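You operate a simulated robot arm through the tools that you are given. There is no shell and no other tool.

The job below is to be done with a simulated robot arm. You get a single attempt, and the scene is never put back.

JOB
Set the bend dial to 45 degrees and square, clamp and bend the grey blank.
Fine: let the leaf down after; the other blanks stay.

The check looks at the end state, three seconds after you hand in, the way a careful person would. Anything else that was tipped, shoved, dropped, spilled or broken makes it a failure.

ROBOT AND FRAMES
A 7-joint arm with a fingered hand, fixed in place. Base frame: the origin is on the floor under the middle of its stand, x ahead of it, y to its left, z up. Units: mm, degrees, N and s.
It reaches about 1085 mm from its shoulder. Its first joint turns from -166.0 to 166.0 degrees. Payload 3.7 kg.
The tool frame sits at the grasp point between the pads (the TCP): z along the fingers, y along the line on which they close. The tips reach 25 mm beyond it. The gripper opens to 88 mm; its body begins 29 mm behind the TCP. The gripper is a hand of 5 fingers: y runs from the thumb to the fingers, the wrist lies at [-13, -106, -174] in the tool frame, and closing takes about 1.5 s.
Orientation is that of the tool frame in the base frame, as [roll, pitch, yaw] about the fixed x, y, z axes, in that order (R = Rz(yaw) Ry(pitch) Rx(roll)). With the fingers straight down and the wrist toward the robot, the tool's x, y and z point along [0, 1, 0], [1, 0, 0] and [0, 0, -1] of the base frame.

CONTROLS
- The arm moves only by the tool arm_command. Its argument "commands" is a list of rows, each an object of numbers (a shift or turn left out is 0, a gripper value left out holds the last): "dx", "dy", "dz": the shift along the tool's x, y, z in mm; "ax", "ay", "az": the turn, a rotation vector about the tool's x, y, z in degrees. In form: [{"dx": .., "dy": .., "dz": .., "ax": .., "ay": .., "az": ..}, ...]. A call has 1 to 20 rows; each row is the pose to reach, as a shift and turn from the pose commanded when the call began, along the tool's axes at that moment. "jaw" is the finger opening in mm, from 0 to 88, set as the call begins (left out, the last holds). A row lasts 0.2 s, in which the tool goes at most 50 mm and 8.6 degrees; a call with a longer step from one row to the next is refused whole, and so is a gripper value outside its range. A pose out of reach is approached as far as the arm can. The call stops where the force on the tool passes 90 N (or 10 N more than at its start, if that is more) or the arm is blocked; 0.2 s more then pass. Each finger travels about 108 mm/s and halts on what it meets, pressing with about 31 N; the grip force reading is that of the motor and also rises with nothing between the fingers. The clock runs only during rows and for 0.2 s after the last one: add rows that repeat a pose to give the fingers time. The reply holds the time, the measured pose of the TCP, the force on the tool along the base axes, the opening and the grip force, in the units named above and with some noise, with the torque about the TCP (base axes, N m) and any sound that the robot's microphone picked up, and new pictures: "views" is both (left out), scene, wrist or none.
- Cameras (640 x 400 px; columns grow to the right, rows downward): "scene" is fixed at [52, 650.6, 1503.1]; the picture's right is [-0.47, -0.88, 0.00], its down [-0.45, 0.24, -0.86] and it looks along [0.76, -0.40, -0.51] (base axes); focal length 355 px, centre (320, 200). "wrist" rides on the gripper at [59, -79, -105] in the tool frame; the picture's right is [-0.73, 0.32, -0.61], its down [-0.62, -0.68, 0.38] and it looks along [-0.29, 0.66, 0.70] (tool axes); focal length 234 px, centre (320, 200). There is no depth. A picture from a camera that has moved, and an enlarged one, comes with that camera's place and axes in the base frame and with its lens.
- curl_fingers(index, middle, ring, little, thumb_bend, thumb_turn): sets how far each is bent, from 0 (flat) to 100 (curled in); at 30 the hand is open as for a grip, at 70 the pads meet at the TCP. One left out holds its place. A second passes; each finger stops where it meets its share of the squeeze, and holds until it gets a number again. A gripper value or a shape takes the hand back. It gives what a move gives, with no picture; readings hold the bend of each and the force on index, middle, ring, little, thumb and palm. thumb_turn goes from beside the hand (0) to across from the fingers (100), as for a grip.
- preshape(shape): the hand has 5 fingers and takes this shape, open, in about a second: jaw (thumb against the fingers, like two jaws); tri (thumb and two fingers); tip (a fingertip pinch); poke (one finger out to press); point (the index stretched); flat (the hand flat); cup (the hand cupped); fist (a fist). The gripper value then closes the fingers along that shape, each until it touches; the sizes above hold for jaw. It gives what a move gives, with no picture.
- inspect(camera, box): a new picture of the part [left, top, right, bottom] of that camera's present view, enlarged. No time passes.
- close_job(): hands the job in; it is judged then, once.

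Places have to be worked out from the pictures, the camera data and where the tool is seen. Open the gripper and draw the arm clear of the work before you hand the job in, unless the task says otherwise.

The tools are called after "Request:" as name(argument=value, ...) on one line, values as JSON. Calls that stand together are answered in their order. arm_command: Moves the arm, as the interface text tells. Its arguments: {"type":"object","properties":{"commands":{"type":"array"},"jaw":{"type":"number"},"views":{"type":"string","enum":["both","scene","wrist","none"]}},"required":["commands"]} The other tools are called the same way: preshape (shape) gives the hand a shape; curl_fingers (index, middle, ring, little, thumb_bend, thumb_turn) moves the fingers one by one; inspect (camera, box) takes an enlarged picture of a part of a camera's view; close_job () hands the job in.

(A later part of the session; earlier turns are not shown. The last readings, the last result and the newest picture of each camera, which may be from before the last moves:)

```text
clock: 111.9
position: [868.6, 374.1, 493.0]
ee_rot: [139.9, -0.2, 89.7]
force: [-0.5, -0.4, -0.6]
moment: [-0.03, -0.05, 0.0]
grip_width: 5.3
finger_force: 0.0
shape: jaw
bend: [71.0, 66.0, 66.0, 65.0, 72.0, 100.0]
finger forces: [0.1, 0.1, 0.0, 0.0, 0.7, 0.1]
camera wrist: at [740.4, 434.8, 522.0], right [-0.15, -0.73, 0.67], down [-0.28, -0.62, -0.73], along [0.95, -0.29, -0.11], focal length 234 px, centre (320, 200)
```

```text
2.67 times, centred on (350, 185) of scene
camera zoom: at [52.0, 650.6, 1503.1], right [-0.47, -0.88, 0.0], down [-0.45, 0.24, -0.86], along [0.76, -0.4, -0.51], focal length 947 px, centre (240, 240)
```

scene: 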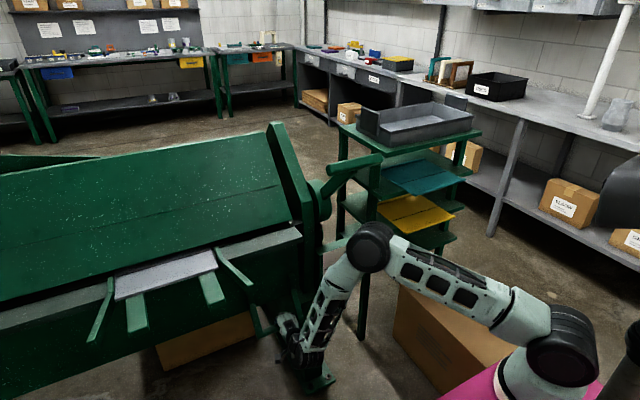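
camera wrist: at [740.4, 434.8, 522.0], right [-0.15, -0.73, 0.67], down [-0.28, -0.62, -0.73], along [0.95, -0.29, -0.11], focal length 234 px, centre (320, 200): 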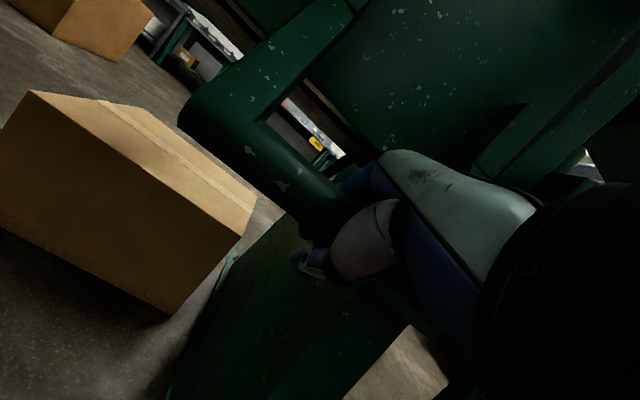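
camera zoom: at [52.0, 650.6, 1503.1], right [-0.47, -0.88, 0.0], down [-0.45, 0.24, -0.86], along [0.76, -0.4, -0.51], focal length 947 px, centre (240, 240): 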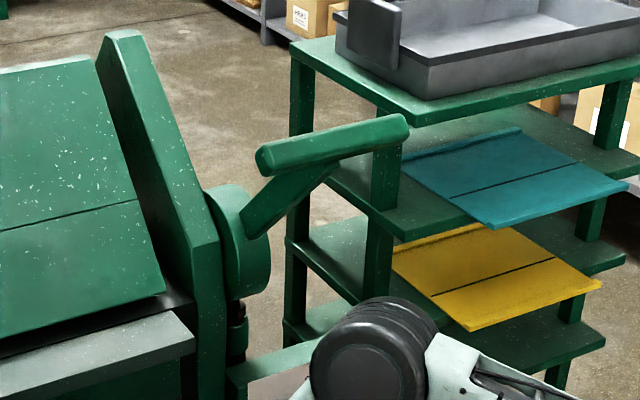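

The leaf is down, and the blank is still flat with its bend line on the seam at both ends. I'll open the hand, back off the handle bar, and rise to re-clamp the lever, which now rests at about 41° with its bar near [774, 165, 1100].

Request:
arm_command(commands=[{"dz": 0}, {"dz": 0}, {"dz": 0}, {"dz": 0}, {"dz": 0}, {"dz": -8}, {"dz": -20}, {"dz": -35}, {"dz": -55}, {"dz": -75}, {"dz": -95}, {"dz": -115}], jaw=88, views="scene")

Request:
arm_command(commands=[{"dy": -10, "dz": -15, "ax": 4}, {"dy": -28, "dz": -32, "ax": 8}, {"dy": -46, "dz": -49, "ax": 12}, {"dy": -64, "dz": -66, "ax": 16}, {"dy": -82, "dz": -83, "ax": 20}, {"dy": -82, "dz": -110, "ax": 25}, {"dy": -82, "dz": -130, "ax": 30}, {"dy": -82, "dz": -145, "ax": 35}, {"dy": -70, "dz": -160, "ax": 40}], views="scene")

```text
clock: 114.5
position: [793.8, 375.5, 579.2]
ee_rot: [140.0, -0.1, 89.8]
force: [-0.4, -0.5, 0.6]
moment: [0.01, -0.01, 0.01]
grip_width: 87.6
finger_force: 0.1
shape: jaw
bend: [30.0, 30.0, 30.0, 30.0, 30.0, 98.0]
finger forces: [0.0, 0.0, 0.0, 0.0, 0.1, 0.1]
```

scene: 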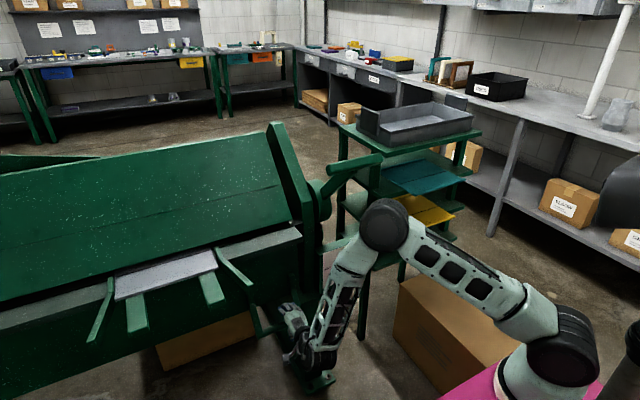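

```text
clock: 116.5
position: [635.0, 376.7, 657.0]
ee_rot: [-180.0, -0.2, 89.8]
force: [0.5, 0.2, 0.2]
moment: [-0.03, 0.03, 0.02]
grip_width: 87.6
finger_force: 0.0
shape: jaw
bend: [30.0, 30.0, 30.0, 30.0, 30.0, 98.0]
finger forces: [0.1, 0.0, 0.1, 0.0, 0.0, 0.0]
```

scene: 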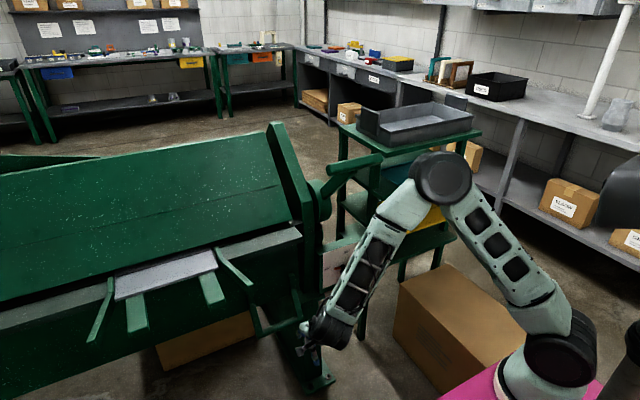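

I'm clear of the handle. Now straight up and slightly forward to about z=1010.

Request:
arm_command(commands=[{"dy": 6, "dz": -35}, {"dy": 13, "dz": -70}, {"dy": 19, "dz": -105}, {"dy": 26, "dz": -140}, {"dy": 32, "dz": -175}, {"dy": 39, "dz": -210}, {"dy": 45, "dz": -245}, {"dy": 52, "dz": -280}, {"dy": 58, "dz": -315}, {"dx": 5, "dy": 65, "dz": -353}], views="scene")

```text
clock: 118.7
position: [700.7, 379.2, 1010.3]
ee_rot: [-180.0, -0.2, 89.8]
force: [0.1, -1.0, -1.0]
moment: [-0.02, 0.04, 0.0]
grip_width: 87.5
finger_force: 0.2
shape: jaw
bend: [30.0, 30.0, 30.0, 30.0, 30.0, 98.0]
finger forces: [0.1, 0.1, 0.0, 0.0, 0.0, 0.0]
```

scene: 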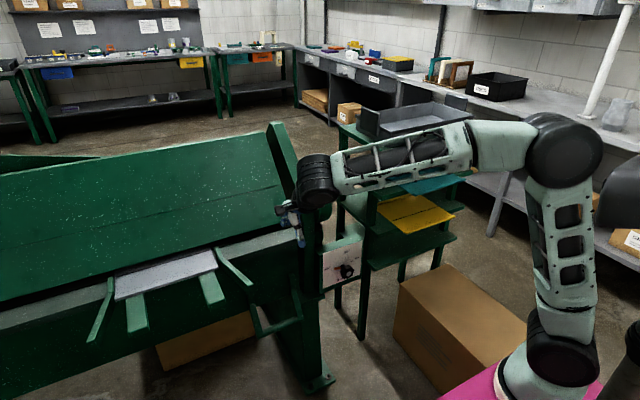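

Next I go up above the T-bar's height and then over to its right half, tilting the hand 20°.

Request:
arm_command(commands=[{"dz": -40}, {"dz": -80}, {"dz": -120}, {"dz": -160}, {"dz": -200}, {"dx": -30, "dy": 4, "dz": -210, "ax": -2}, {"dx": -62, "dy": 8, "dz": -210, "ax": -4}, {"dx": -94, "dy": 13, "dz": -210, "ax": -7}, {"dx": -126, "dy": 18, "dz": -210, "ax": -10}, {"dx": -158, "dy": 23, "dz": -210, "ax": -12}, {"dx": -190, "dy": 28, "dz": -208, "ax": -15}, {"dx": -222, "dy": 34, "dz": -205, "ax": -18}, {"dx": -254, "dy": 39, "dz": -200, "ax": -20}], views="both")

Request:
inspect(camera="wrist", box=[100, 80, 400, 340])

```text
clock: 121.5
position: [739.3, 126.1, 1209.4]
ee_rot: [160.0, -0.2, 89.8]
force: [-0.3, 0.1, -0.2]
moment: [0.01, 0.01, 0.02]
grip_width: 87.6
finger_force: 0.1
shape: jaw
bend: [30.0, 30.0, 30.0, 30.0, 30.0, 98.0]
finger forces: [0.0, 0.1, 0.0, 0.0, 0.0, 0.0]
camera wrist: at [628.4, 185.5, 1281.4], right [0.09, -0.73, 0.68], down [-0.51, -0.62, -0.6], along [0.85, -0.29, -0.43], focal length 234 px, centre (320, 200)
```

scene: 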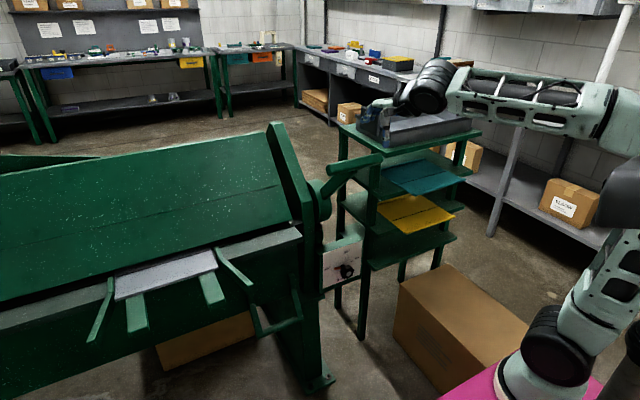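
wrist: 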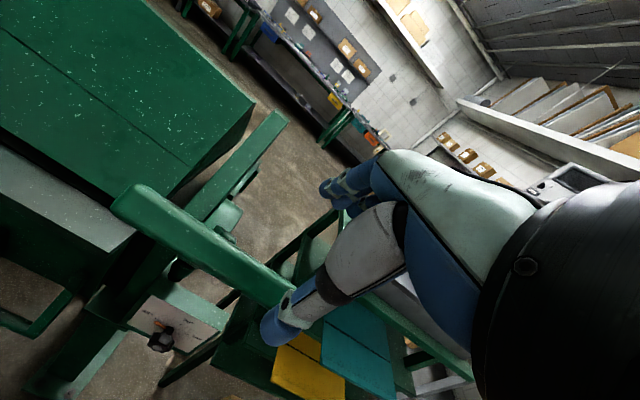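

```text
1.54 times, centred on (250, 210) of wrist
camera zoom: at [628.4, 185.5, 1281.4], right [0.09, -0.73, 0.68], down [-0.51, -0.62, -0.6], along [0.85, -0.29, -0.43], focal length 360 px, centre (428, 185)
```

zoom: 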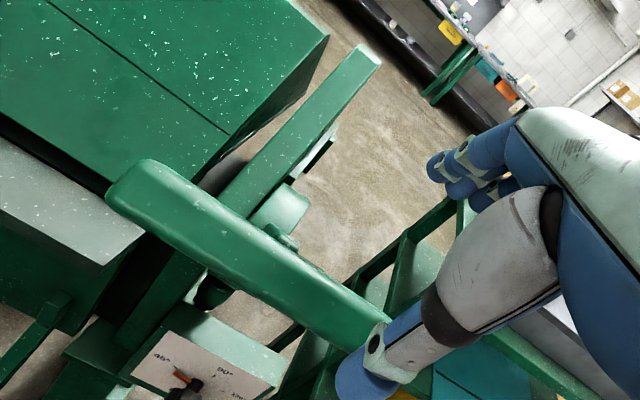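

The bar sits at x≈773, z≈1100, about 114 mm ahead along the tool axis. I'll descend over it and close the hand.

Request:
arm_command(commands=[{"dy": -5, "dz": 20}, {"dy": -5, "dz": 40}, {"dy": -5, "dz": 60}, {"dy": -5, "dz": 78}, {"dy": -5, "dz": 94}, {"dy": -5, "dz": 108}, {"dy": -5, "dz": 118}], jaw=88, views="none")

Request:
arm_command(commands=[{"dz": 0}, {"dz": 0}, {"dz": 0}, {"dz": 0}, {"dz": 0}, {"dz": 0}], jaw=15, views="wrist")

```text
clock: 123.1
position: [776.4, 124.4, 1096.0]
ee_rot: [160.1, -0.2, 89.8]
force: [0.8, -0.9, 0.7]
moment: [-0.03, 0.0, -0.01]
grip_width: 87.6
finger_force: 0.1
shape: jaw
bend: [30.0, 30.0, 30.0, 30.0, 30.0, 98.0]
finger forces: [0.0, 0.0, 0.1, 0.0, 0.0, 0.1]
```

```text
clock: 124.5
position: [775.3, 124.9, 1096.1]
ee_rot: [160.0, -0.2, 89.8]
force: [1.4, -0.1, -1.3]
moment: [-0.01, -0.05, 0.17]
grip_width: 16.2
finger_force: 0.1
shape: jaw
bend: [73.0, 60.0, 58.0, 54.0, 73.0, 100.0]
finger forces: [1.0, 0.0, 0.1, 4.1, 3.0, 0.1]
camera wrist: at [665.6, 184.1, 1167.8], right [0.09, -0.73, 0.68], down [-0.51, -0.62, -0.6], along [0.85, -0.29, -0.43], focal length 234 px, centre (320, 200)
```

wrist: 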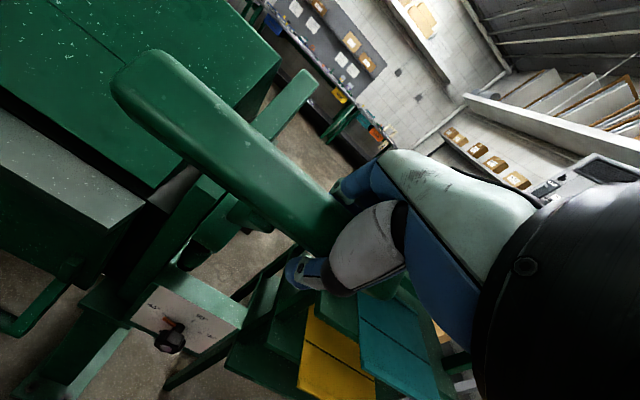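

The bar is caged in the hand. I'll drive the lever down its arc again toward the clamped end.

Request:
arm_command(commands=[{"dy": -9.6, "dz": 4.3, "ax": 1.5}, {"dy": -19.2, "dz": 8.7, "ax": 3}, {"dy": -27.8, "dz": 13.1, "ax": 4.5}, {"dy": -36.2, "dz": 17.7, "ax": 6}, {"dy": -44.4, "dz": 22.6, "ax": 7.5}, {"dy": -52.4, "dz": 27.8, "ax": 9}, {"dy": -60.2, "dz": 33.3, "ax": 10.5}, {"dy": -67.8, "dz": 39, "ax": 12}, {"dy": -75.2, "dz": 45, "ax": 13.5}, {"dy": -82.5, "dz": 51.3, "ax": 15}, {"dy": -89.5, "dz": 57.8, "ax": 16.5}, {"dy": -96.2, "dz": 64.6, "ax": 18}, {"dy": -102.7, "dz": 71.6, "ax": 19.5}, {"dy": -109, "dz": 78.8, "ax": 21}, {"dy": -115, "dz": 86.3, "ax": 23}, {"dy": -120.8, "dz": 93.9, "ax": 25}], views="scene")

```text
clock: 127.9
position: [693.3, 127.0, 966.5]
ee_rot: [-175.0, -0.2, 89.8]
force: [3.9, 0.7, 5.0]
moment: [-0.22, 0.04, 0.21]
grip_width: 15.5
finger_force: 0.1
shape: jaw
bend: [73.0, 60.0, 58.0, 54.0, 74.0, 100.0]
finger forces: [0.3, 0.0, 0.1, 5.8, 0.9, 0.1]
```

scene: 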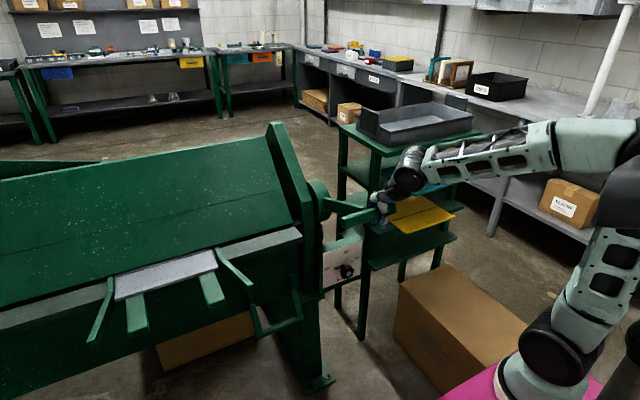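

Almost there with only 5 N. I'll press on through the last degrees until it meets the stop again.

Request:
arm_command(commands=[{"dy": -0.9, "dz": 4.7, "ax": 0.5}, {"dy": -1.7, "dz": 9.4, "ax": 1}, {"dy": -2.4, "dz": 14.1, "ax": 1.5}, {"dy": -3, "dz": 18.8, "ax": 2}, {"dy": -3.6, "dz": 23.6, "ax": 2.5}, {"dy": -4.1, "dz": 28.4, "ax": 3}, {"dy": -4.5, "dz": 33.2, "ax": 3.5}, {"dy": -4.9, "dz": 38, "ax": 4}], views="scene")

Request:
inspect(camera="scene", box=[300, 150, 440, 270])

Request:
inspect(camera="scene", box=[190, 225, 240, 275])

```text
clock: 129.7
position: [685.2, 126.1, 931.5]
ee_rot: [-171.0, -0.2, 89.8]
force: [-5.7, -1.3, 14.3]
moment: [-0.03, -0.23, 0.21]
grip_width: 15.4
finger_force: 0.0
shape: jaw
bend: [73.0, 60.0, 58.0, 55.0, 74.0, 100.0]
finger forces: [0.1, 0.0, 0.0, 3.3, 11.9, 0.0]
```

scene: 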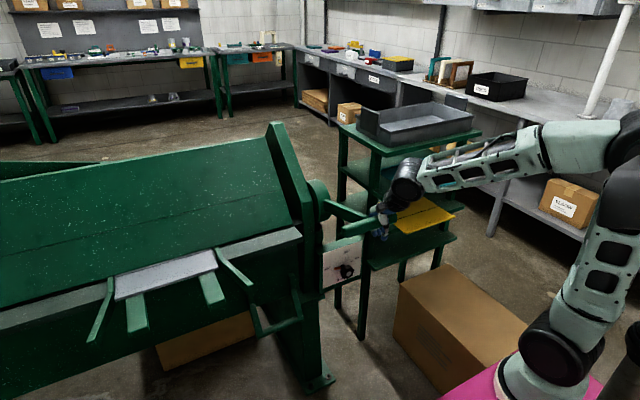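

```text
3.33 times, centred on (370, 210) of scene
camera zoom: at [52.0, 650.6, 1503.1], right [-0.47, -0.88, 0.0], down [-0.45, 0.24, -0.86], along [0.76, -0.4, -0.51], focal length 1183 px, centre (153, 167)
```

zoom: 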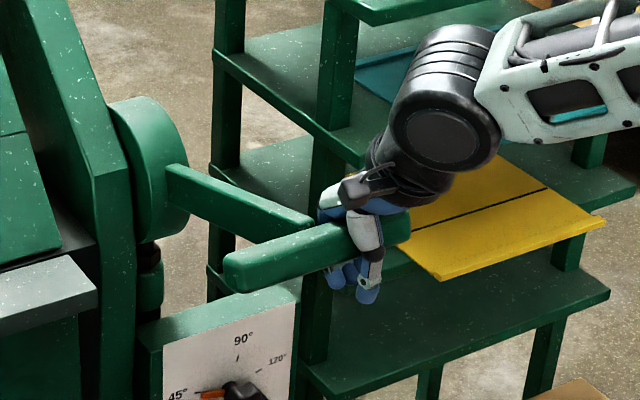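

```text
8.00 times, centred on (215, 250) of scene
camera zoom: at [52.0, 650.6, 1503.1], right [-0.47, -0.88, 0.0], down [-0.45, 0.24, -0.86], along [0.76, -0.4, -0.51], focal length 2840 px, centre (1160, -200)
```

zoom: 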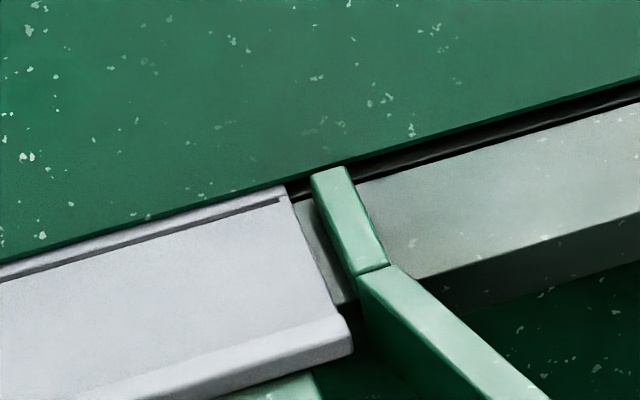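

The lever and beam are at exactly the same clamped position as before. I'll press a little more to make sure it's fully seated, then let go.

Request:
arm_command(commands=[{"dz": 3}, {"dz": 6}, {"dz": 9}, {"dz": 11}], views="none")

Request:
arm_command(commands=[{"dz": 0}, {"dz": 0}, {"dz": 0}, {"dz": 0}, {"dz": 0}, {"dz": -10}, {"dz": -25}, {"dz": -45}, {"dz": -70}, {"dz": -100}, {"dz": -130}, {"dz": -160}], jaw=88, views="both")

Request:
inspect(camera="scene", box=[300, 150, 440, 270])

```text
clock: 130.7
position: [686.1, 126.3, 925.2]
ee_rot: [-171.7, -0.4, 89.8]
force: [0.8, -6.6, 76.9]
moment: [-0.51, -0.65, 1.12]
grip_width: 16.4
finger_force: 0.1
shape: jaw
bend: [73.0, 60.0, 58.0, 55.0, 74.0, 100.0]
finger forces: [0.0, 0.0, 0.1, 26.7, 34.3, 17.5]
```

```text
clock: 133.3
position: [710.4, 123.5, 1076.1]
ee_rot: [-171.0, -0.2, 89.8]
force: [0.3, 0.6, -0.3]
moment: [-0.02, 0.02, -0.02]
grip_width: 88.0
finger_force: 0.1
shape: jaw
bend: [30.0, 30.0, 30.0, 30.0, 30.0, 98.0]
finger forces: [0.1, 0.0, 0.0, 0.0, 0.0, 0.0]
camera wrist: at [647.6, 182.5, 1193.5], right [0.41, -0.73, 0.55], down [-0.74, -0.62, -0.27], along [0.54, -0.29, -0.79], focal length 234 px, centre (320, 200)
```

scene: 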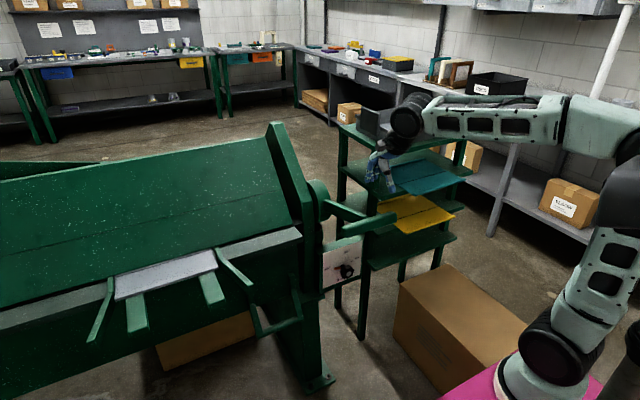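
wrist: 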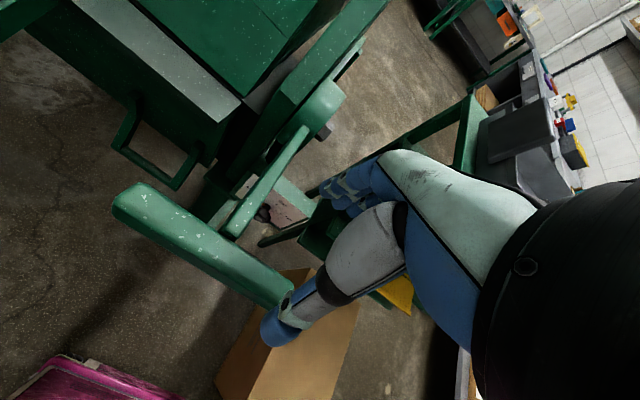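

```text
3.33 times, centred on (370, 210) of scene
camera zoom: at [52.0, 650.6, 1503.1], right [-0.47, -0.88, 0.0], down [-0.45, 0.24, -0.86], along [0.76, -0.4, -0.51], focal length 1183 px, centre (153, 167)
```

zoom: 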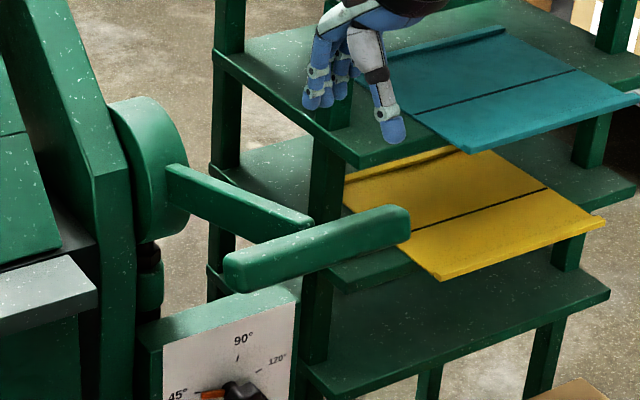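

The clamp is firmly seated (77 N with no give) and stays put. This time I'll approach the leaf handle with the hand pitched up more, so the elbow stays low and well in front of the lever. First I move left and down, clear of everything.

Request:
arm_command(commands=[{"dx": 35, "dy": -10, "ax": -1}, {"dx": 70, "dy": -20, "ax": -2}, {"dx": 105, "dy": -30, "ax": -3}, {"dx": 140, "dy": -40, "ax": -4}, {"dx": 175, "dy": -47, "ax": -5}, {"dx": 210, "dy": -47, "dz": 15, "ax": -6}, {"dx": 240, "dy": -47, "dz": 40, "ax": -7}, {"dx": 255, "dy": -47, "dz": 65, "ax": -8}, {"dx": 262, "dy": -47, "dz": 85, "ax": -9}], views="scene")

Request:
arm_command(commands=[{"dy": 3, "dz": 30, "ax": -2}, {"dy": 6, "dz": 60, "ax": -4}, {"dy": 9, "dz": 90, "ax": -6}, {"dy": 12, "dz": 120, "ax": -8}, {"dy": 15, "dz": 150, "ax": -10}, {"dy": 18, "dz": 180, "ax": -13}, {"dy": 21, "dz": 210, "ax": -16}, {"dy": 25, "dz": 240, "ax": -19}, {"dy": 30, "dz": 270, "ax": -22}], views="scene")

```text
clock: 135.3
position: [652.7, 387.5, 1003.0]
ee_rot: [180.0, -0.2, 89.8]
force: [-0.5, -0.2, 0.2]
moment: [0.01, 0.01, -0.01]
grip_width: 87.9
finger_force: 0.1
shape: jaw
bend: [30.0, 30.0, 30.0, 30.0, 30.0, 98.0]
finger forces: [0.0, 0.1, 0.0, 0.0, 0.0, 0.1]
```

scene: 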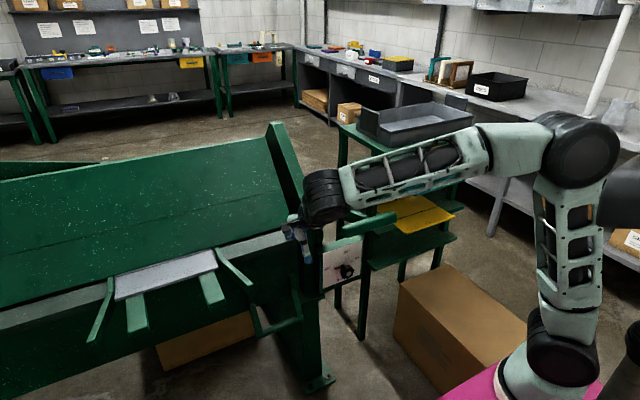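

```text
clock: 137.3
position: [682.9, 389.5, 729.9]
ee_rot: [158.0, -0.3, 89.8]
force: [0.3, 0.1, 0.0]
moment: [0.01, -0.01, 0.02]
grip_width: 88.0
finger_force: 0.1
shape: jaw
bend: [30.0, 30.0, 30.0, 30.0, 30.0, 98.0]
finger forces: [0.1, 0.0, 0.1, 0.1, 0.0, 0.1]
```

scene: 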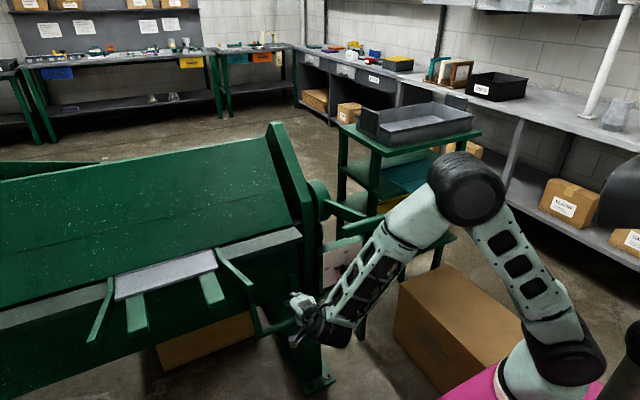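

The lever is untouched and the elbow is well in front. Now to the pre-grasp point near [762, 375, 561] with the hand pitched 60°.

Request:
arm_command(commands=[{"dx": -2, "dy": 1, "dz": 23, "ax": -4.5}, {"dx": -4, "dy": 2, "dz": 46, "ax": -9}, {"dx": -6, "dy": 3, "dz": 69, "ax": -14}, {"dx": -8, "dy": 5, "dz": 92, "ax": -19}, {"dx": -10, "dy": 6, "dz": 115, "ax": -24}, {"dx": -12, "dy": 7, "dz": 139, "ax": -29}, {"dx": -13, "dy": 8, "dz": 163, "ax": -34}, {"dx": -14.5, "dy": 10, "dz": 186, "ax": -38}], views="both")

Request:
inspect(camera="scene", box=[260, 150, 440, 350])

Request:
inspect(camera="wrist", box=[120, 80, 400, 340])

```text
clock: 139.1
position: [759.4, 376.0, 561.9]
ee_rot: [120.0, -0.2, 89.8]
force: [0.0, -0.4, -0.2]
moment: [0.0, -0.01, -0.02]
grip_width: 88.0
finger_force: 0.0
shape: jaw
bend: [30.0, 30.0, 30.0, 30.0, 30.0, 98.0]
finger forces: [0.0, 0.1, 0.0, 0.0, 0.1, 0.0]
camera wrist: at [628.4, 435.3, 545.5], right [-0.37, -0.73, 0.58], down [-0.01, -0.62, -0.78], along [0.93, -0.29, 0.22], focal length 234 px, centre (320, 200)
```

scene: 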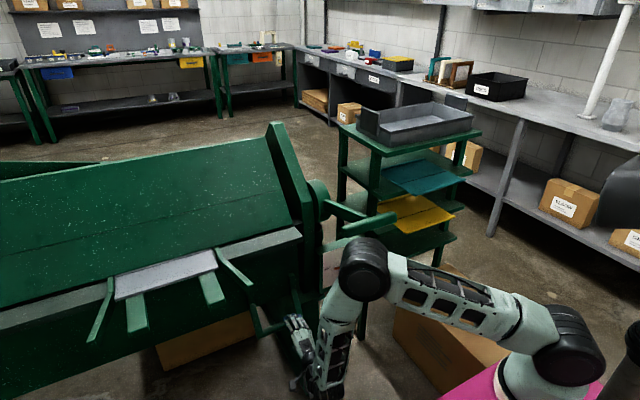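
wrist: 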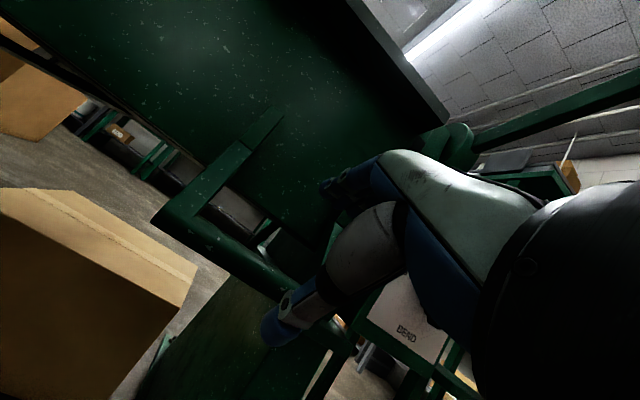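

```text
2.00 times, centred on (350, 250) of scene
camera zoom: at [52.0, 650.6, 1503.1], right [-0.47, -0.88, 0.0], down [-0.45, 0.24, -0.86], along [0.76, -0.4, -0.51], focal length 710 px, centre (260, 100)
```

zoom: 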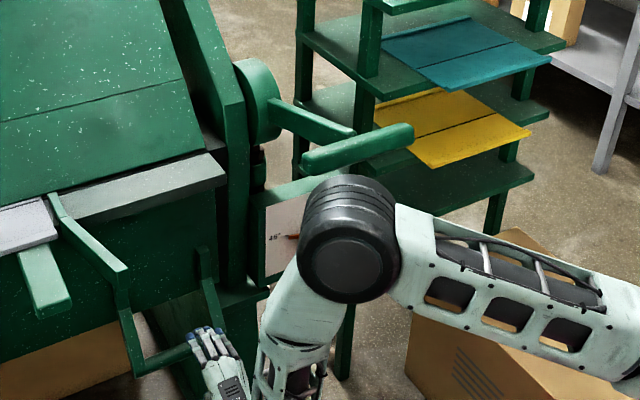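

```text
1.54 times, centred on (260, 210) of wrist
camera zoom: at [628.4, 435.3, 545.5], right [-0.37, -0.73, 0.58], down [-0.01, -0.62, -0.78], along [0.93, -0.29, 0.22], focal length 360 px, centre (412, 185)
```

zoom: 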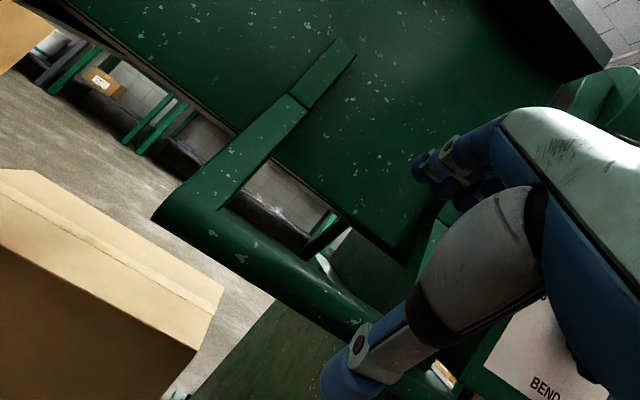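

The elbow still looks rather close below the T-bar for this pitch. I'll pitch the hand further, to 80°, at the pre-grasp point, which lowers the wrist and elbow, and check again.

Request:
arm_command(commands=[{"dy": -7, "dz": 3.7, "ax": -4}, {"dy": -14, "dz": 7.4, "ax": -8}, {"dy": -20, "dz": 11, "ax": -12}, {"dy": -27, "dz": 14.7, "ax": -16}, {"dy": -33.8, "dz": 18.4, "ax": -20}], views="both")

Request:
inspect(camera="scene", box=[260, 150, 440, 350])

Request:
inspect(camera="wrist", box=[80, 80, 400, 360])

```text
clock: 140.3
position: [771.8, 391.7, 526.9]
ee_rot: [100.1, 0.0, 89.7]
force: [0.1, 0.5, 0.7]
moment: [-0.02, -0.04, 0.05]
grip_width: 87.9
finger_force: 0.1
shape: jaw
bend: [30.0, 30.0, 30.0, 30.0, 30.0, 98.0]
finger forces: [0.1, 0.0, 0.0, 0.0, 0.0, 0.0]
out of reach, approached as far as the arm can: row 4, 5
camera wrist: at [654.7, 452.1, 467.5], right [-0.55, -0.72, 0.42], down [0.25, -0.63, -0.74], along [0.8, -0.3, 0.52], focal length 234 px, centre (320, 200)
```

scene: 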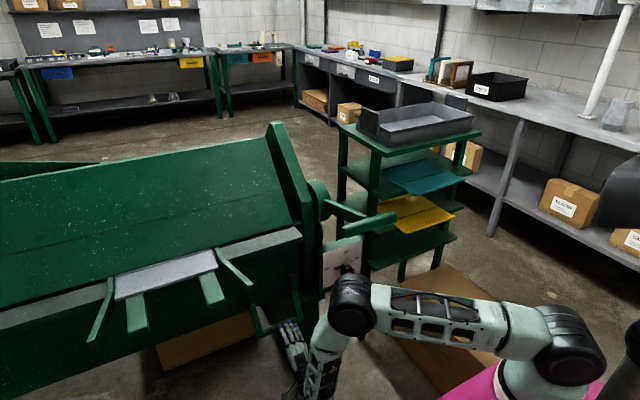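
wrist: 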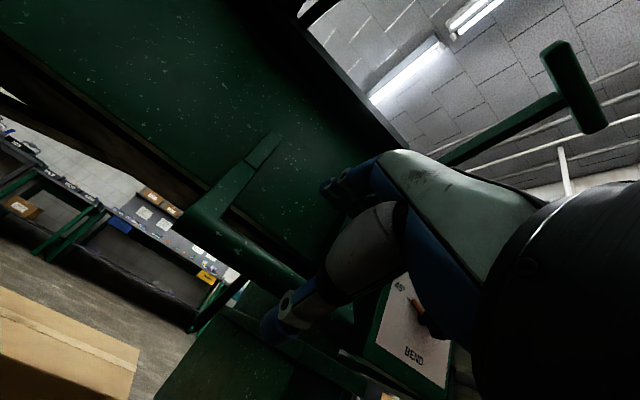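

```text
2.00 times, centred on (350, 250) of scene
camera zoom: at [52.0, 650.6, 1503.1], right [-0.47, -0.88, 0.0], down [-0.45, 0.24, -0.86], along [0.76, -0.4, -0.51], focal length 710 px, centre (260, 100)
```

zoom: 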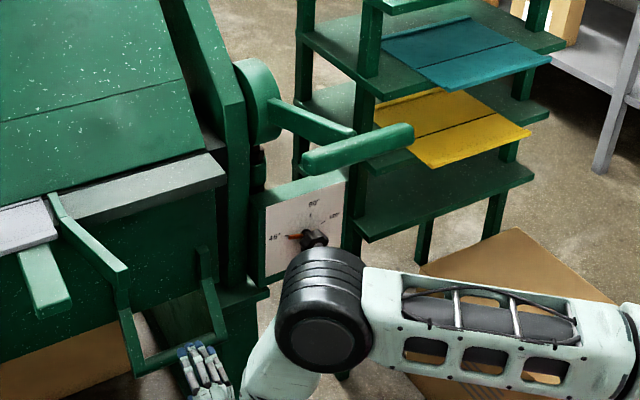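

```text
1.43 times, centred on (240, 220) of wrist
camera zoom: at [654.7, 452.1, 467.5], right [-0.55, -0.72, 0.42], down [0.25, -0.63, -0.74], along [0.8, -0.3, 0.52], focal length 334 px, centre (434, 171)
```

zoom: 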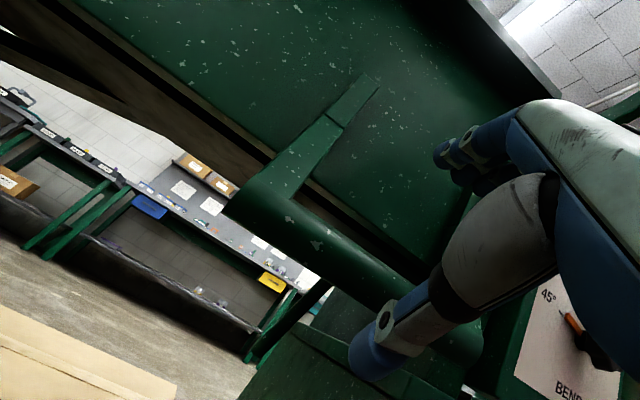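

At 80° the pose is just out of reach, but the elbow is clearly lower. I'll settle on 70° and also grip further left on the bar (y≈400) to put the elbow beyond the T-bar's end.

Request:
arm_command(commands=[{"dx": 2, "dy": 3, "dz": -3, "ax": 2.5}, {"dx": 4, "dy": 6, "dz": -6, "ax": 5}, {"dx": 6, "dy": 9, "dz": -8, "ax": 7.5}, {"dx": 8.3, "dy": 11.4, "dz": -10.9, "ax": 10}, {"dx": 8.3, "dy": 11.4, "dz": -10.9, "ax": 10}], views="both")

Request:
inspect(camera="wrist", box=[80, 80, 400, 360])

Request:
inspect(camera="scene", box=[260, 150, 440, 350])

```text
clock: 141.5
position: [764.1, 399.3, 539.4]
ee_rot: [110.0, -0.2, 89.8]
force: [0.5, -0.6, -0.5]
moment: [0.02, -0.02, 0.0]
grip_width: 87.7
finger_force: 0.1
shape: jaw
bend: [30.0, 30.0, 30.0, 30.0, 30.0, 98.0]
finger forces: [0.0, 0.0, 0.0, 0.0, 0.0, 0.0]
camera wrist: at [637.1, 459.7, 500.8], right [-0.46, -0.73, 0.51], down [0.12, -0.62, -0.77], along [0.88, -0.29, 0.38], focal length 234 px, centre (320, 200)
```

scene: 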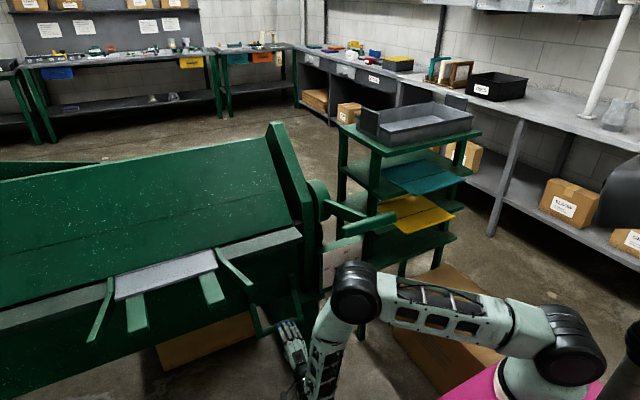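
wrist: 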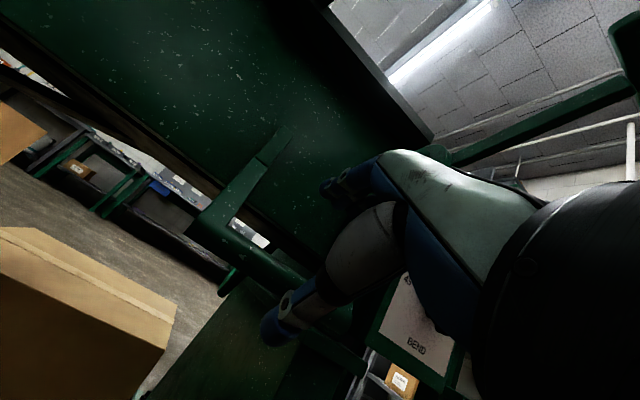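

```text
1.43 times, centred on (240, 220) of wrist
camera zoom: at [637.1, 459.7, 500.8], right [-0.46, -0.73, 0.51], down [0.12, -0.62, -0.77], along [0.88, -0.29, 0.38], focal length 334 px, centre (434, 171)
```

zoom: 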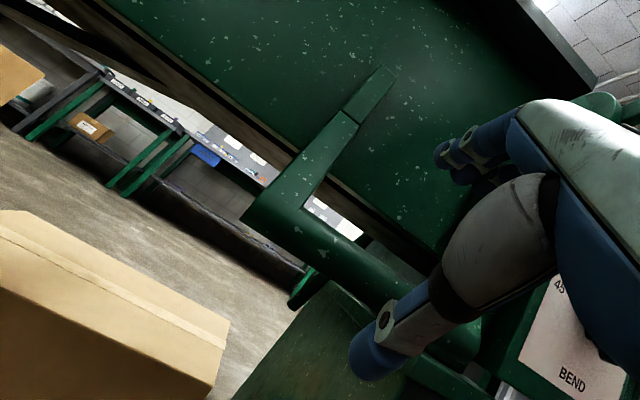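

```text
2.00 times, centred on (350, 250) of scene
camera zoom: at [52.0, 650.6, 1503.1], right [-0.47, -0.88, 0.0], down [-0.45, 0.24, -0.86], along [0.76, -0.4, -0.51], focal length 710 px, centre (260, 100)
```

zoom: 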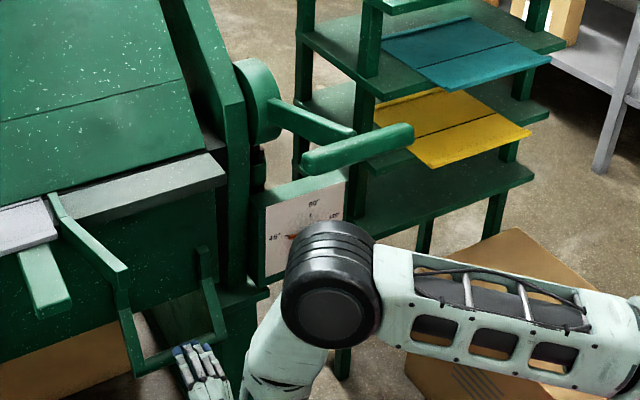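

The bar lies right on the tool axis, and the elbow is lower and further left than before. I'll slide forward around the bar and close.

Request:
arm_command(commands=[{"dz": 15}, {"dz": 30}, {"dz": 45}, {"dz": 60}, {"dz": 75}, {"dz": 88}, {"dz": 100}, {"dz": 108}], jaw=88, views="scene")

Request:
inspect(camera="scene", box=[260, 150, 440, 350])

Request:
inspect(camera="wrist", box=[80, 80, 400, 360])

```text
clock: 143.3
position: [865.6, 399.6, 503.3]
ee_rot: [109.9, -0.1, 89.7]
force: [-0.2, 0.5, 0.5]
moment: [-0.03, -0.01, 0.04]
grip_width: 88.1
finger_force: 0.1
shape: jaw
bend: [30.0, 30.0, 30.0, 30.0, 30.0, 98.0]
finger forces: [0.0, 0.1, 0.0, 0.0, 0.1, 0.1]
```

scene: 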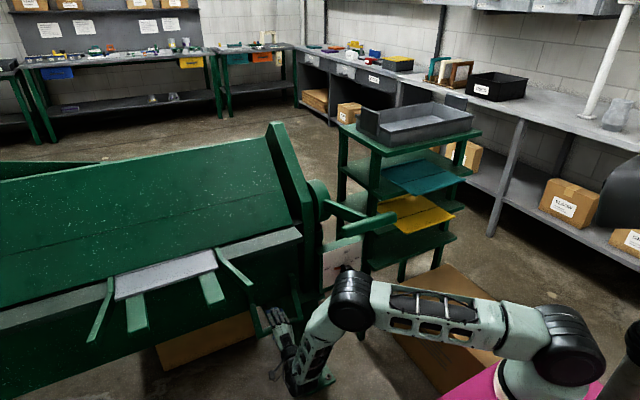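

```text
2.00 times, centred on (350, 250) of scene
camera zoom: at [52.0, 650.6, 1503.1], right [-0.47, -0.88, 0.0], down [-0.45, 0.24, -0.86], along [0.76, -0.4, -0.51], focal length 710 px, centre (260, 100)
```

zoom: 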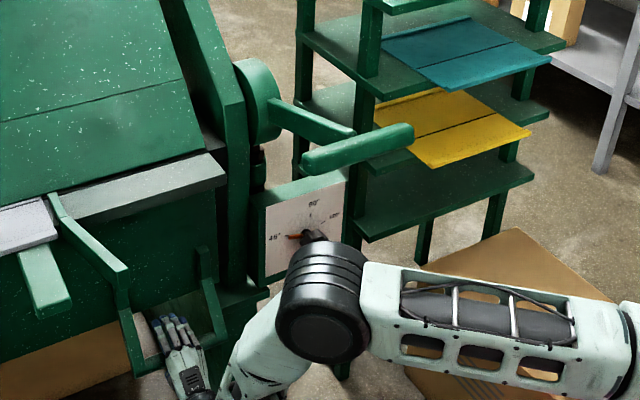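

```text
1.43 times, centred on (240, 220) of wrist
camera zoom: at [739.0, 459.9, 464.6], right [-0.46, -0.73, 0.51], down [0.12, -0.62, -0.77], along [0.88, -0.29, 0.38], focal length 334 px, centre (434, 171)
```

zoom: 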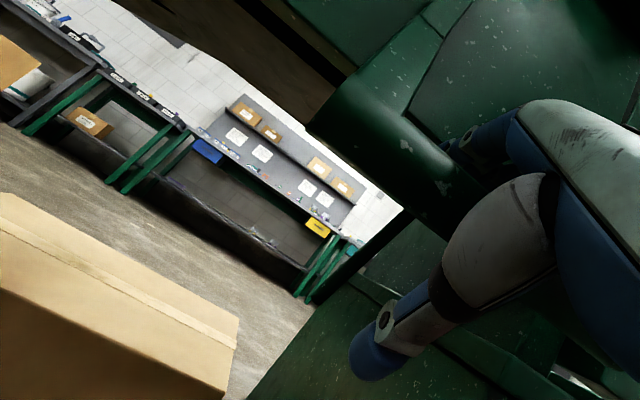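

The bar is in the hand near the palm, and the elbow is far below and in front of the T-bar. I'll close the fingers.

Request:
arm_command(commands=[{"dz": 0}, {"dz": 0}, {"dz": 0}, {"dz": 0}, {"dz": 0}, {"dz": 0}, {"dz": 0}], jaw=5, views="wrist")

Request:
inspect(camera="wrist", box=[200, 80, 480, 330])

```text
clock: 144.9
position: [864.4, 400.6, 502.5]
ee_rot: [110.0, -0.1, 89.7]
force: [0.6, -0.2, 0.8]
moment: [-0.01, 0.01, 0.0]
grip_width: 5.3
finger_force: 0.1
shape: jaw
bend: [71.0, 66.0, 66.0, 65.0, 72.0, 100.0]
finger forces: [0.1, 0.1, 0.0, 0.0, 0.2, 0.0]
camera wrist: at [738.9, 460.0, 464.8], right [-0.46, -0.73, 0.51], down [0.12, -0.62, -0.77], along [0.88, -0.29, 0.38], focal length 234 px, centre (320, 200)
```

wrist: 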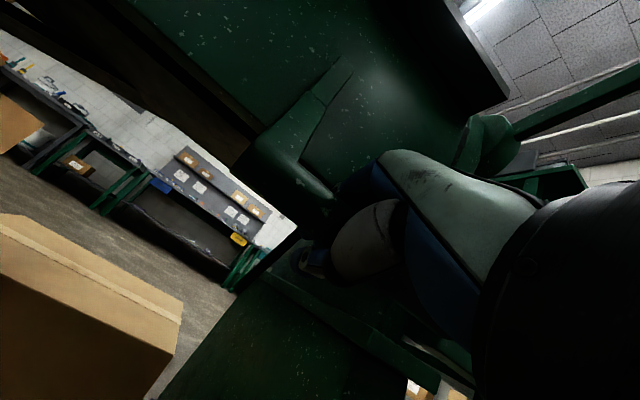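

```text
1.60 times, centred on (340, 205) of wrist
camera zoom: at [738.9, 460.0, 464.8], right [-0.46, -0.73, 0.51], down [0.12, -0.62, -0.77], along [0.88, -0.29, 0.38], focal length 375 px, centre (288, 192)
```

zoom: 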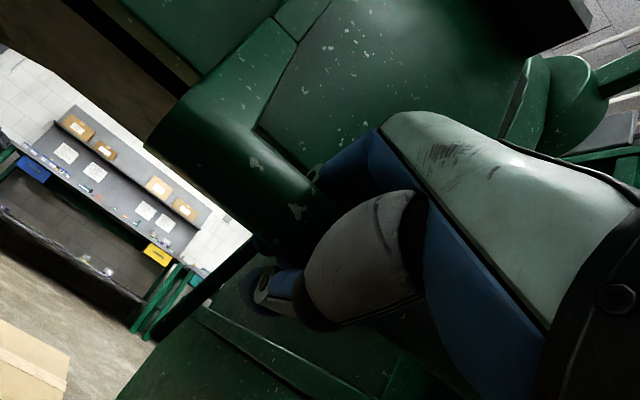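

The ring grip is closed. Now I'll swing the leaf up the first 15° slowly, then check the lever and the blank.

Request:
arm_command(commands=[{"dy": 0.2, "dz": -8.5, "ax": 0.8}, {"dy": 0.4, "dz": -17, "ax": 1.7}, {"dy": 1, "dz": -25.5, "ax": 2.5}, {"dy": 1.6, "dz": -34, "ax": 3.3}, {"dy": 2.6, "dz": -42.5, "ax": 4.1}, {"dy": 3.7, "dz": -51, "ax": 5}, {"dy": 5.2, "dz": -59.5, "ax": 5.8}, {"dy": 6.7, "dz": -67.9, "ax": 6.6}, {"dy": 8.6, "dz": -76.3, "ax": 7.5}, {"dy": 10.5, "dz": -84.6, "ax": 8.3}], views="both")

Request:
inspect(camera="scene", box=[260, 150, 440, 350])

Request:
inspect(camera="scene", box=[90, 220, 250, 340])

```text
clock: 147.1
position: [788.0, 399.3, 541.0]
ee_rot: [118.3, -0.2, 89.9]
force: [-3.6, -0.8, -5.7]
moment: [-0.06, 0.03, 0.01]
grip_width: 6.4
finger_force: 0.1
shape: jaw
bend: [71.0, 66.0, 66.0, 64.0, 65.0, 100.0]
finger forces: [0.1, 0.0, 0.1, 0.8, 8.1, 0.0]
camera wrist: at [657.0, 460.6, 521.0], right [-0.38, -0.73, 0.57], down [0.01, -0.62, -0.78], along [0.92, -0.29, 0.25], focal length 234 px, centre (320, 200)
```

scene: 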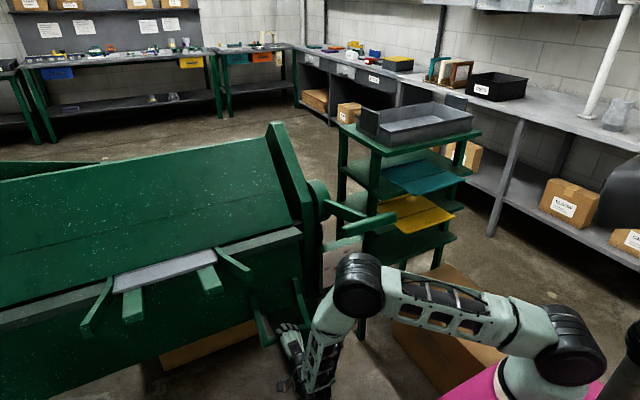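
wrist: 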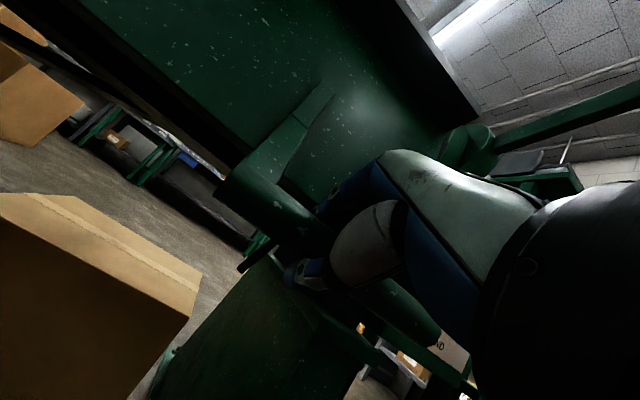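

```text
2.00 times, centred on (350, 250) of scene
camera zoom: at [52.0, 650.6, 1503.1], right [-0.47, -0.88, 0.0], down [-0.45, 0.24, -0.86], along [0.76, -0.4, -0.51], focal length 710 px, centre (260, 100)
```

zoom: 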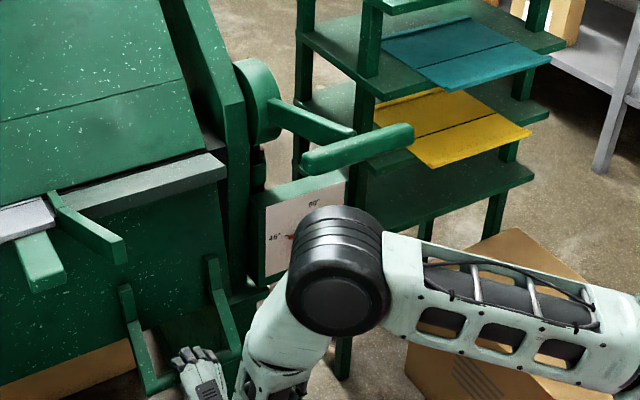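

```text
3.33 times, centred on (170, 280) of scene
camera zoom: at [52.0, 650.6, 1503.1], right [-0.47, -0.88, 0.0], down [-0.45, 0.24, -0.86], along [0.76, -0.4, -0.51], focal length 1183 px, centre (820, -67)
```

zoom: 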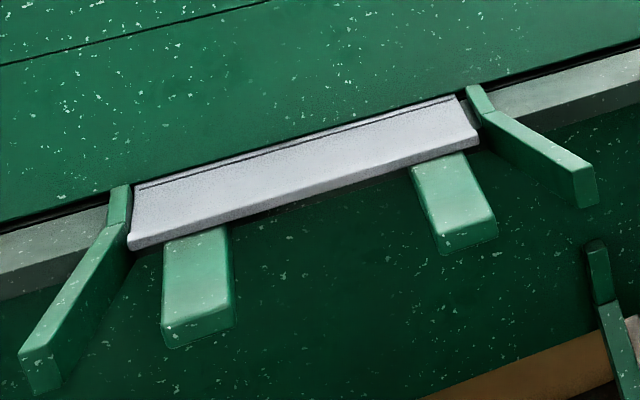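

The clamp holds this time: the lever is unmoved, the beam is down, and the sheet's front is bending up with the leaf. Continuing to about 33°.

Request:
arm_command(commands=[{"dy": 1.1, "dz": -8.4, "ax": 0.8}, {"dy": 2.3, "dz": -16.8, "ax": 1.7}, {"dy": 3.9, "dz": -25.2, "ax": 2.5}, {"dy": 5.5, "dz": -33.6, "ax": 3.3}, {"dy": 7.5, "dz": -41.9, "ax": 4.1}, {"dy": 9.5, "dz": -50.2, "ax": 4.9}, {"dy": 12, "dz": -58.4, "ax": 5.7}, {"dy": 14.5, "dz": -66.5, "ax": 6.6}, {"dy": 17.3, "dz": -74.6, "ax": 7.4}, {"dy": 20.1, "dz": -82.6, "ax": 8.2}, {"dy": 23.4, "dz": -90.4, "ax": 9}, {"dy": 26.8, "dz": -98.2, "ax": 9.9}], views="scene")

Request:
inspect(camera="scene", box=[90, 130, 440, 350])

Request:
inspect(camera="scene", box=[90, 220, 250, 340])

```text
clock: 149.7
position: [714.3, 401.8, 611.6]
ee_rot: [128.2, -0.3, 90.0]
force: [-15.5, -0.4, -10.8]
moment: [0.01, 0.28, 0.0]
grip_width: 40.7
finger_force: 0.0
shape: jaw
bend: [71.0, 66.0, 66.0, 65.0, 56.0, 100.0]
finger forces: [0.0, 0.0, 0.0, 0.1, 19.2, 0.0]
```

scene: 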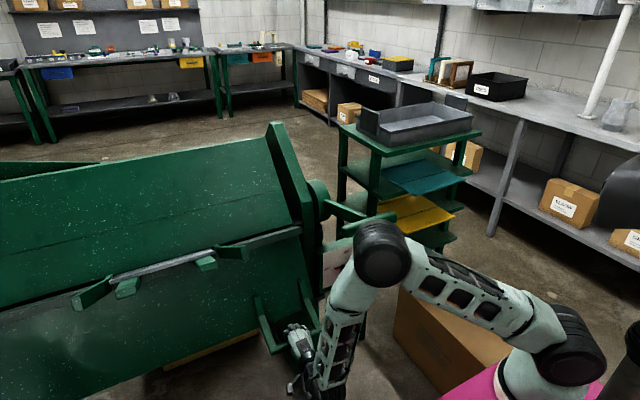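

```text
1.82 times, centred on (265, 240) of scene
camera zoom: at [52.0, 650.6, 1503.1], right [-0.47, -0.88, 0.0], down [-0.45, 0.24, -0.86], along [0.76, -0.4, -0.51], focal length 645 px, centre (420, 127)
```

zoom: 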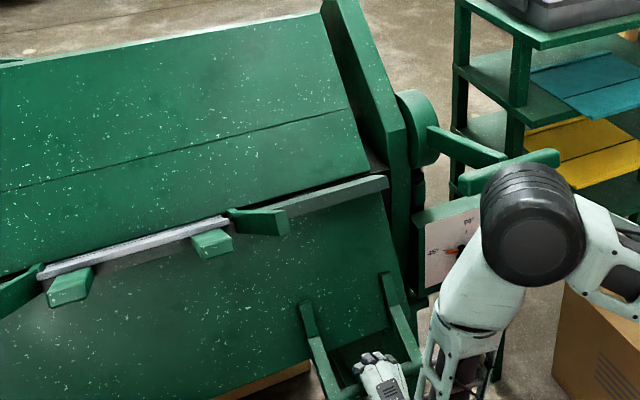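

```text
3.33 times, centred on (170, 280) of scene
camera zoom: at [52.0, 650.6, 1503.1], right [-0.47, -0.88, 0.0], down [-0.45, 0.24, -0.86], along [0.76, -0.4, -0.51], focal length 1183 px, centre (820, -67)
```

zoom: 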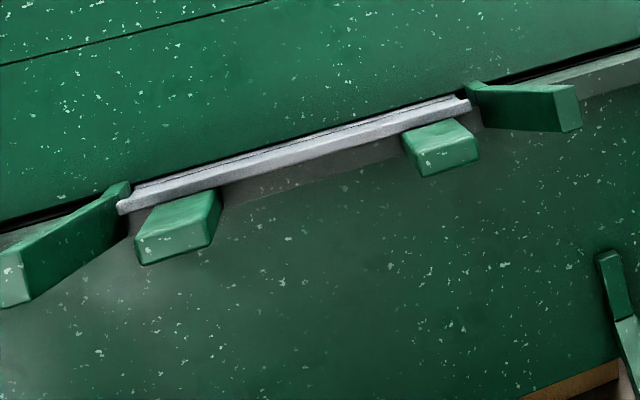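

The sheet is bending nicely, but the bar is prying my thumb open (bend 56, 19 N). I'll wrap the fingers and thumb tighter around the bar before lifting further.

Request:
curl_fingers(index=95, middle=95, ring=95, little=95, thumb_bend=90)

Request:
inspect(camera="wrist", box=[160, 80, 480, 340])

```text
clock: 150.7
position: [715.6, 400.4, 611.7]
ee_rot: [128.0, -0.3, 89.7]
force: [8.8, 6.9, 12.2]
moment: [-0.16, 0.06, 0.34]
grip_width: 20.9
finger_force: 28.7
shape: fingers
bend: [80.0, 78.0, 77.0, 95.0, 51.0, 100.0]
finger forces: [8.9, 12.4, 13.2, 0.0, 22.5, 0.0]
```

```text
1.54 times, centred on (320, 210) of wrist
camera zoom: at [583.5, 460.6, 614.9], right [-0.28, -0.73, 0.62], down [-0.12, -0.62, -0.78], along [0.95, -0.29, 0.09], focal length 360 px, centre (320, 185)
```

zoom: 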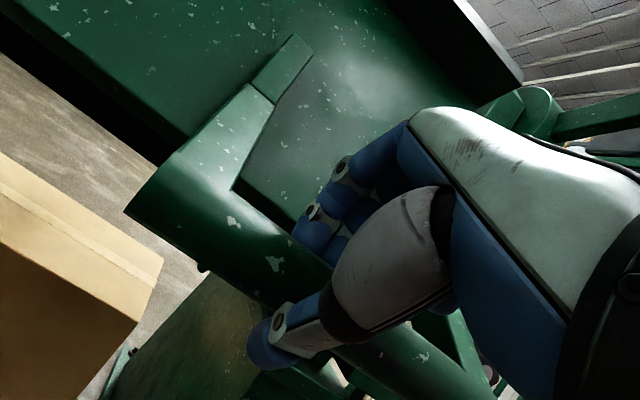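

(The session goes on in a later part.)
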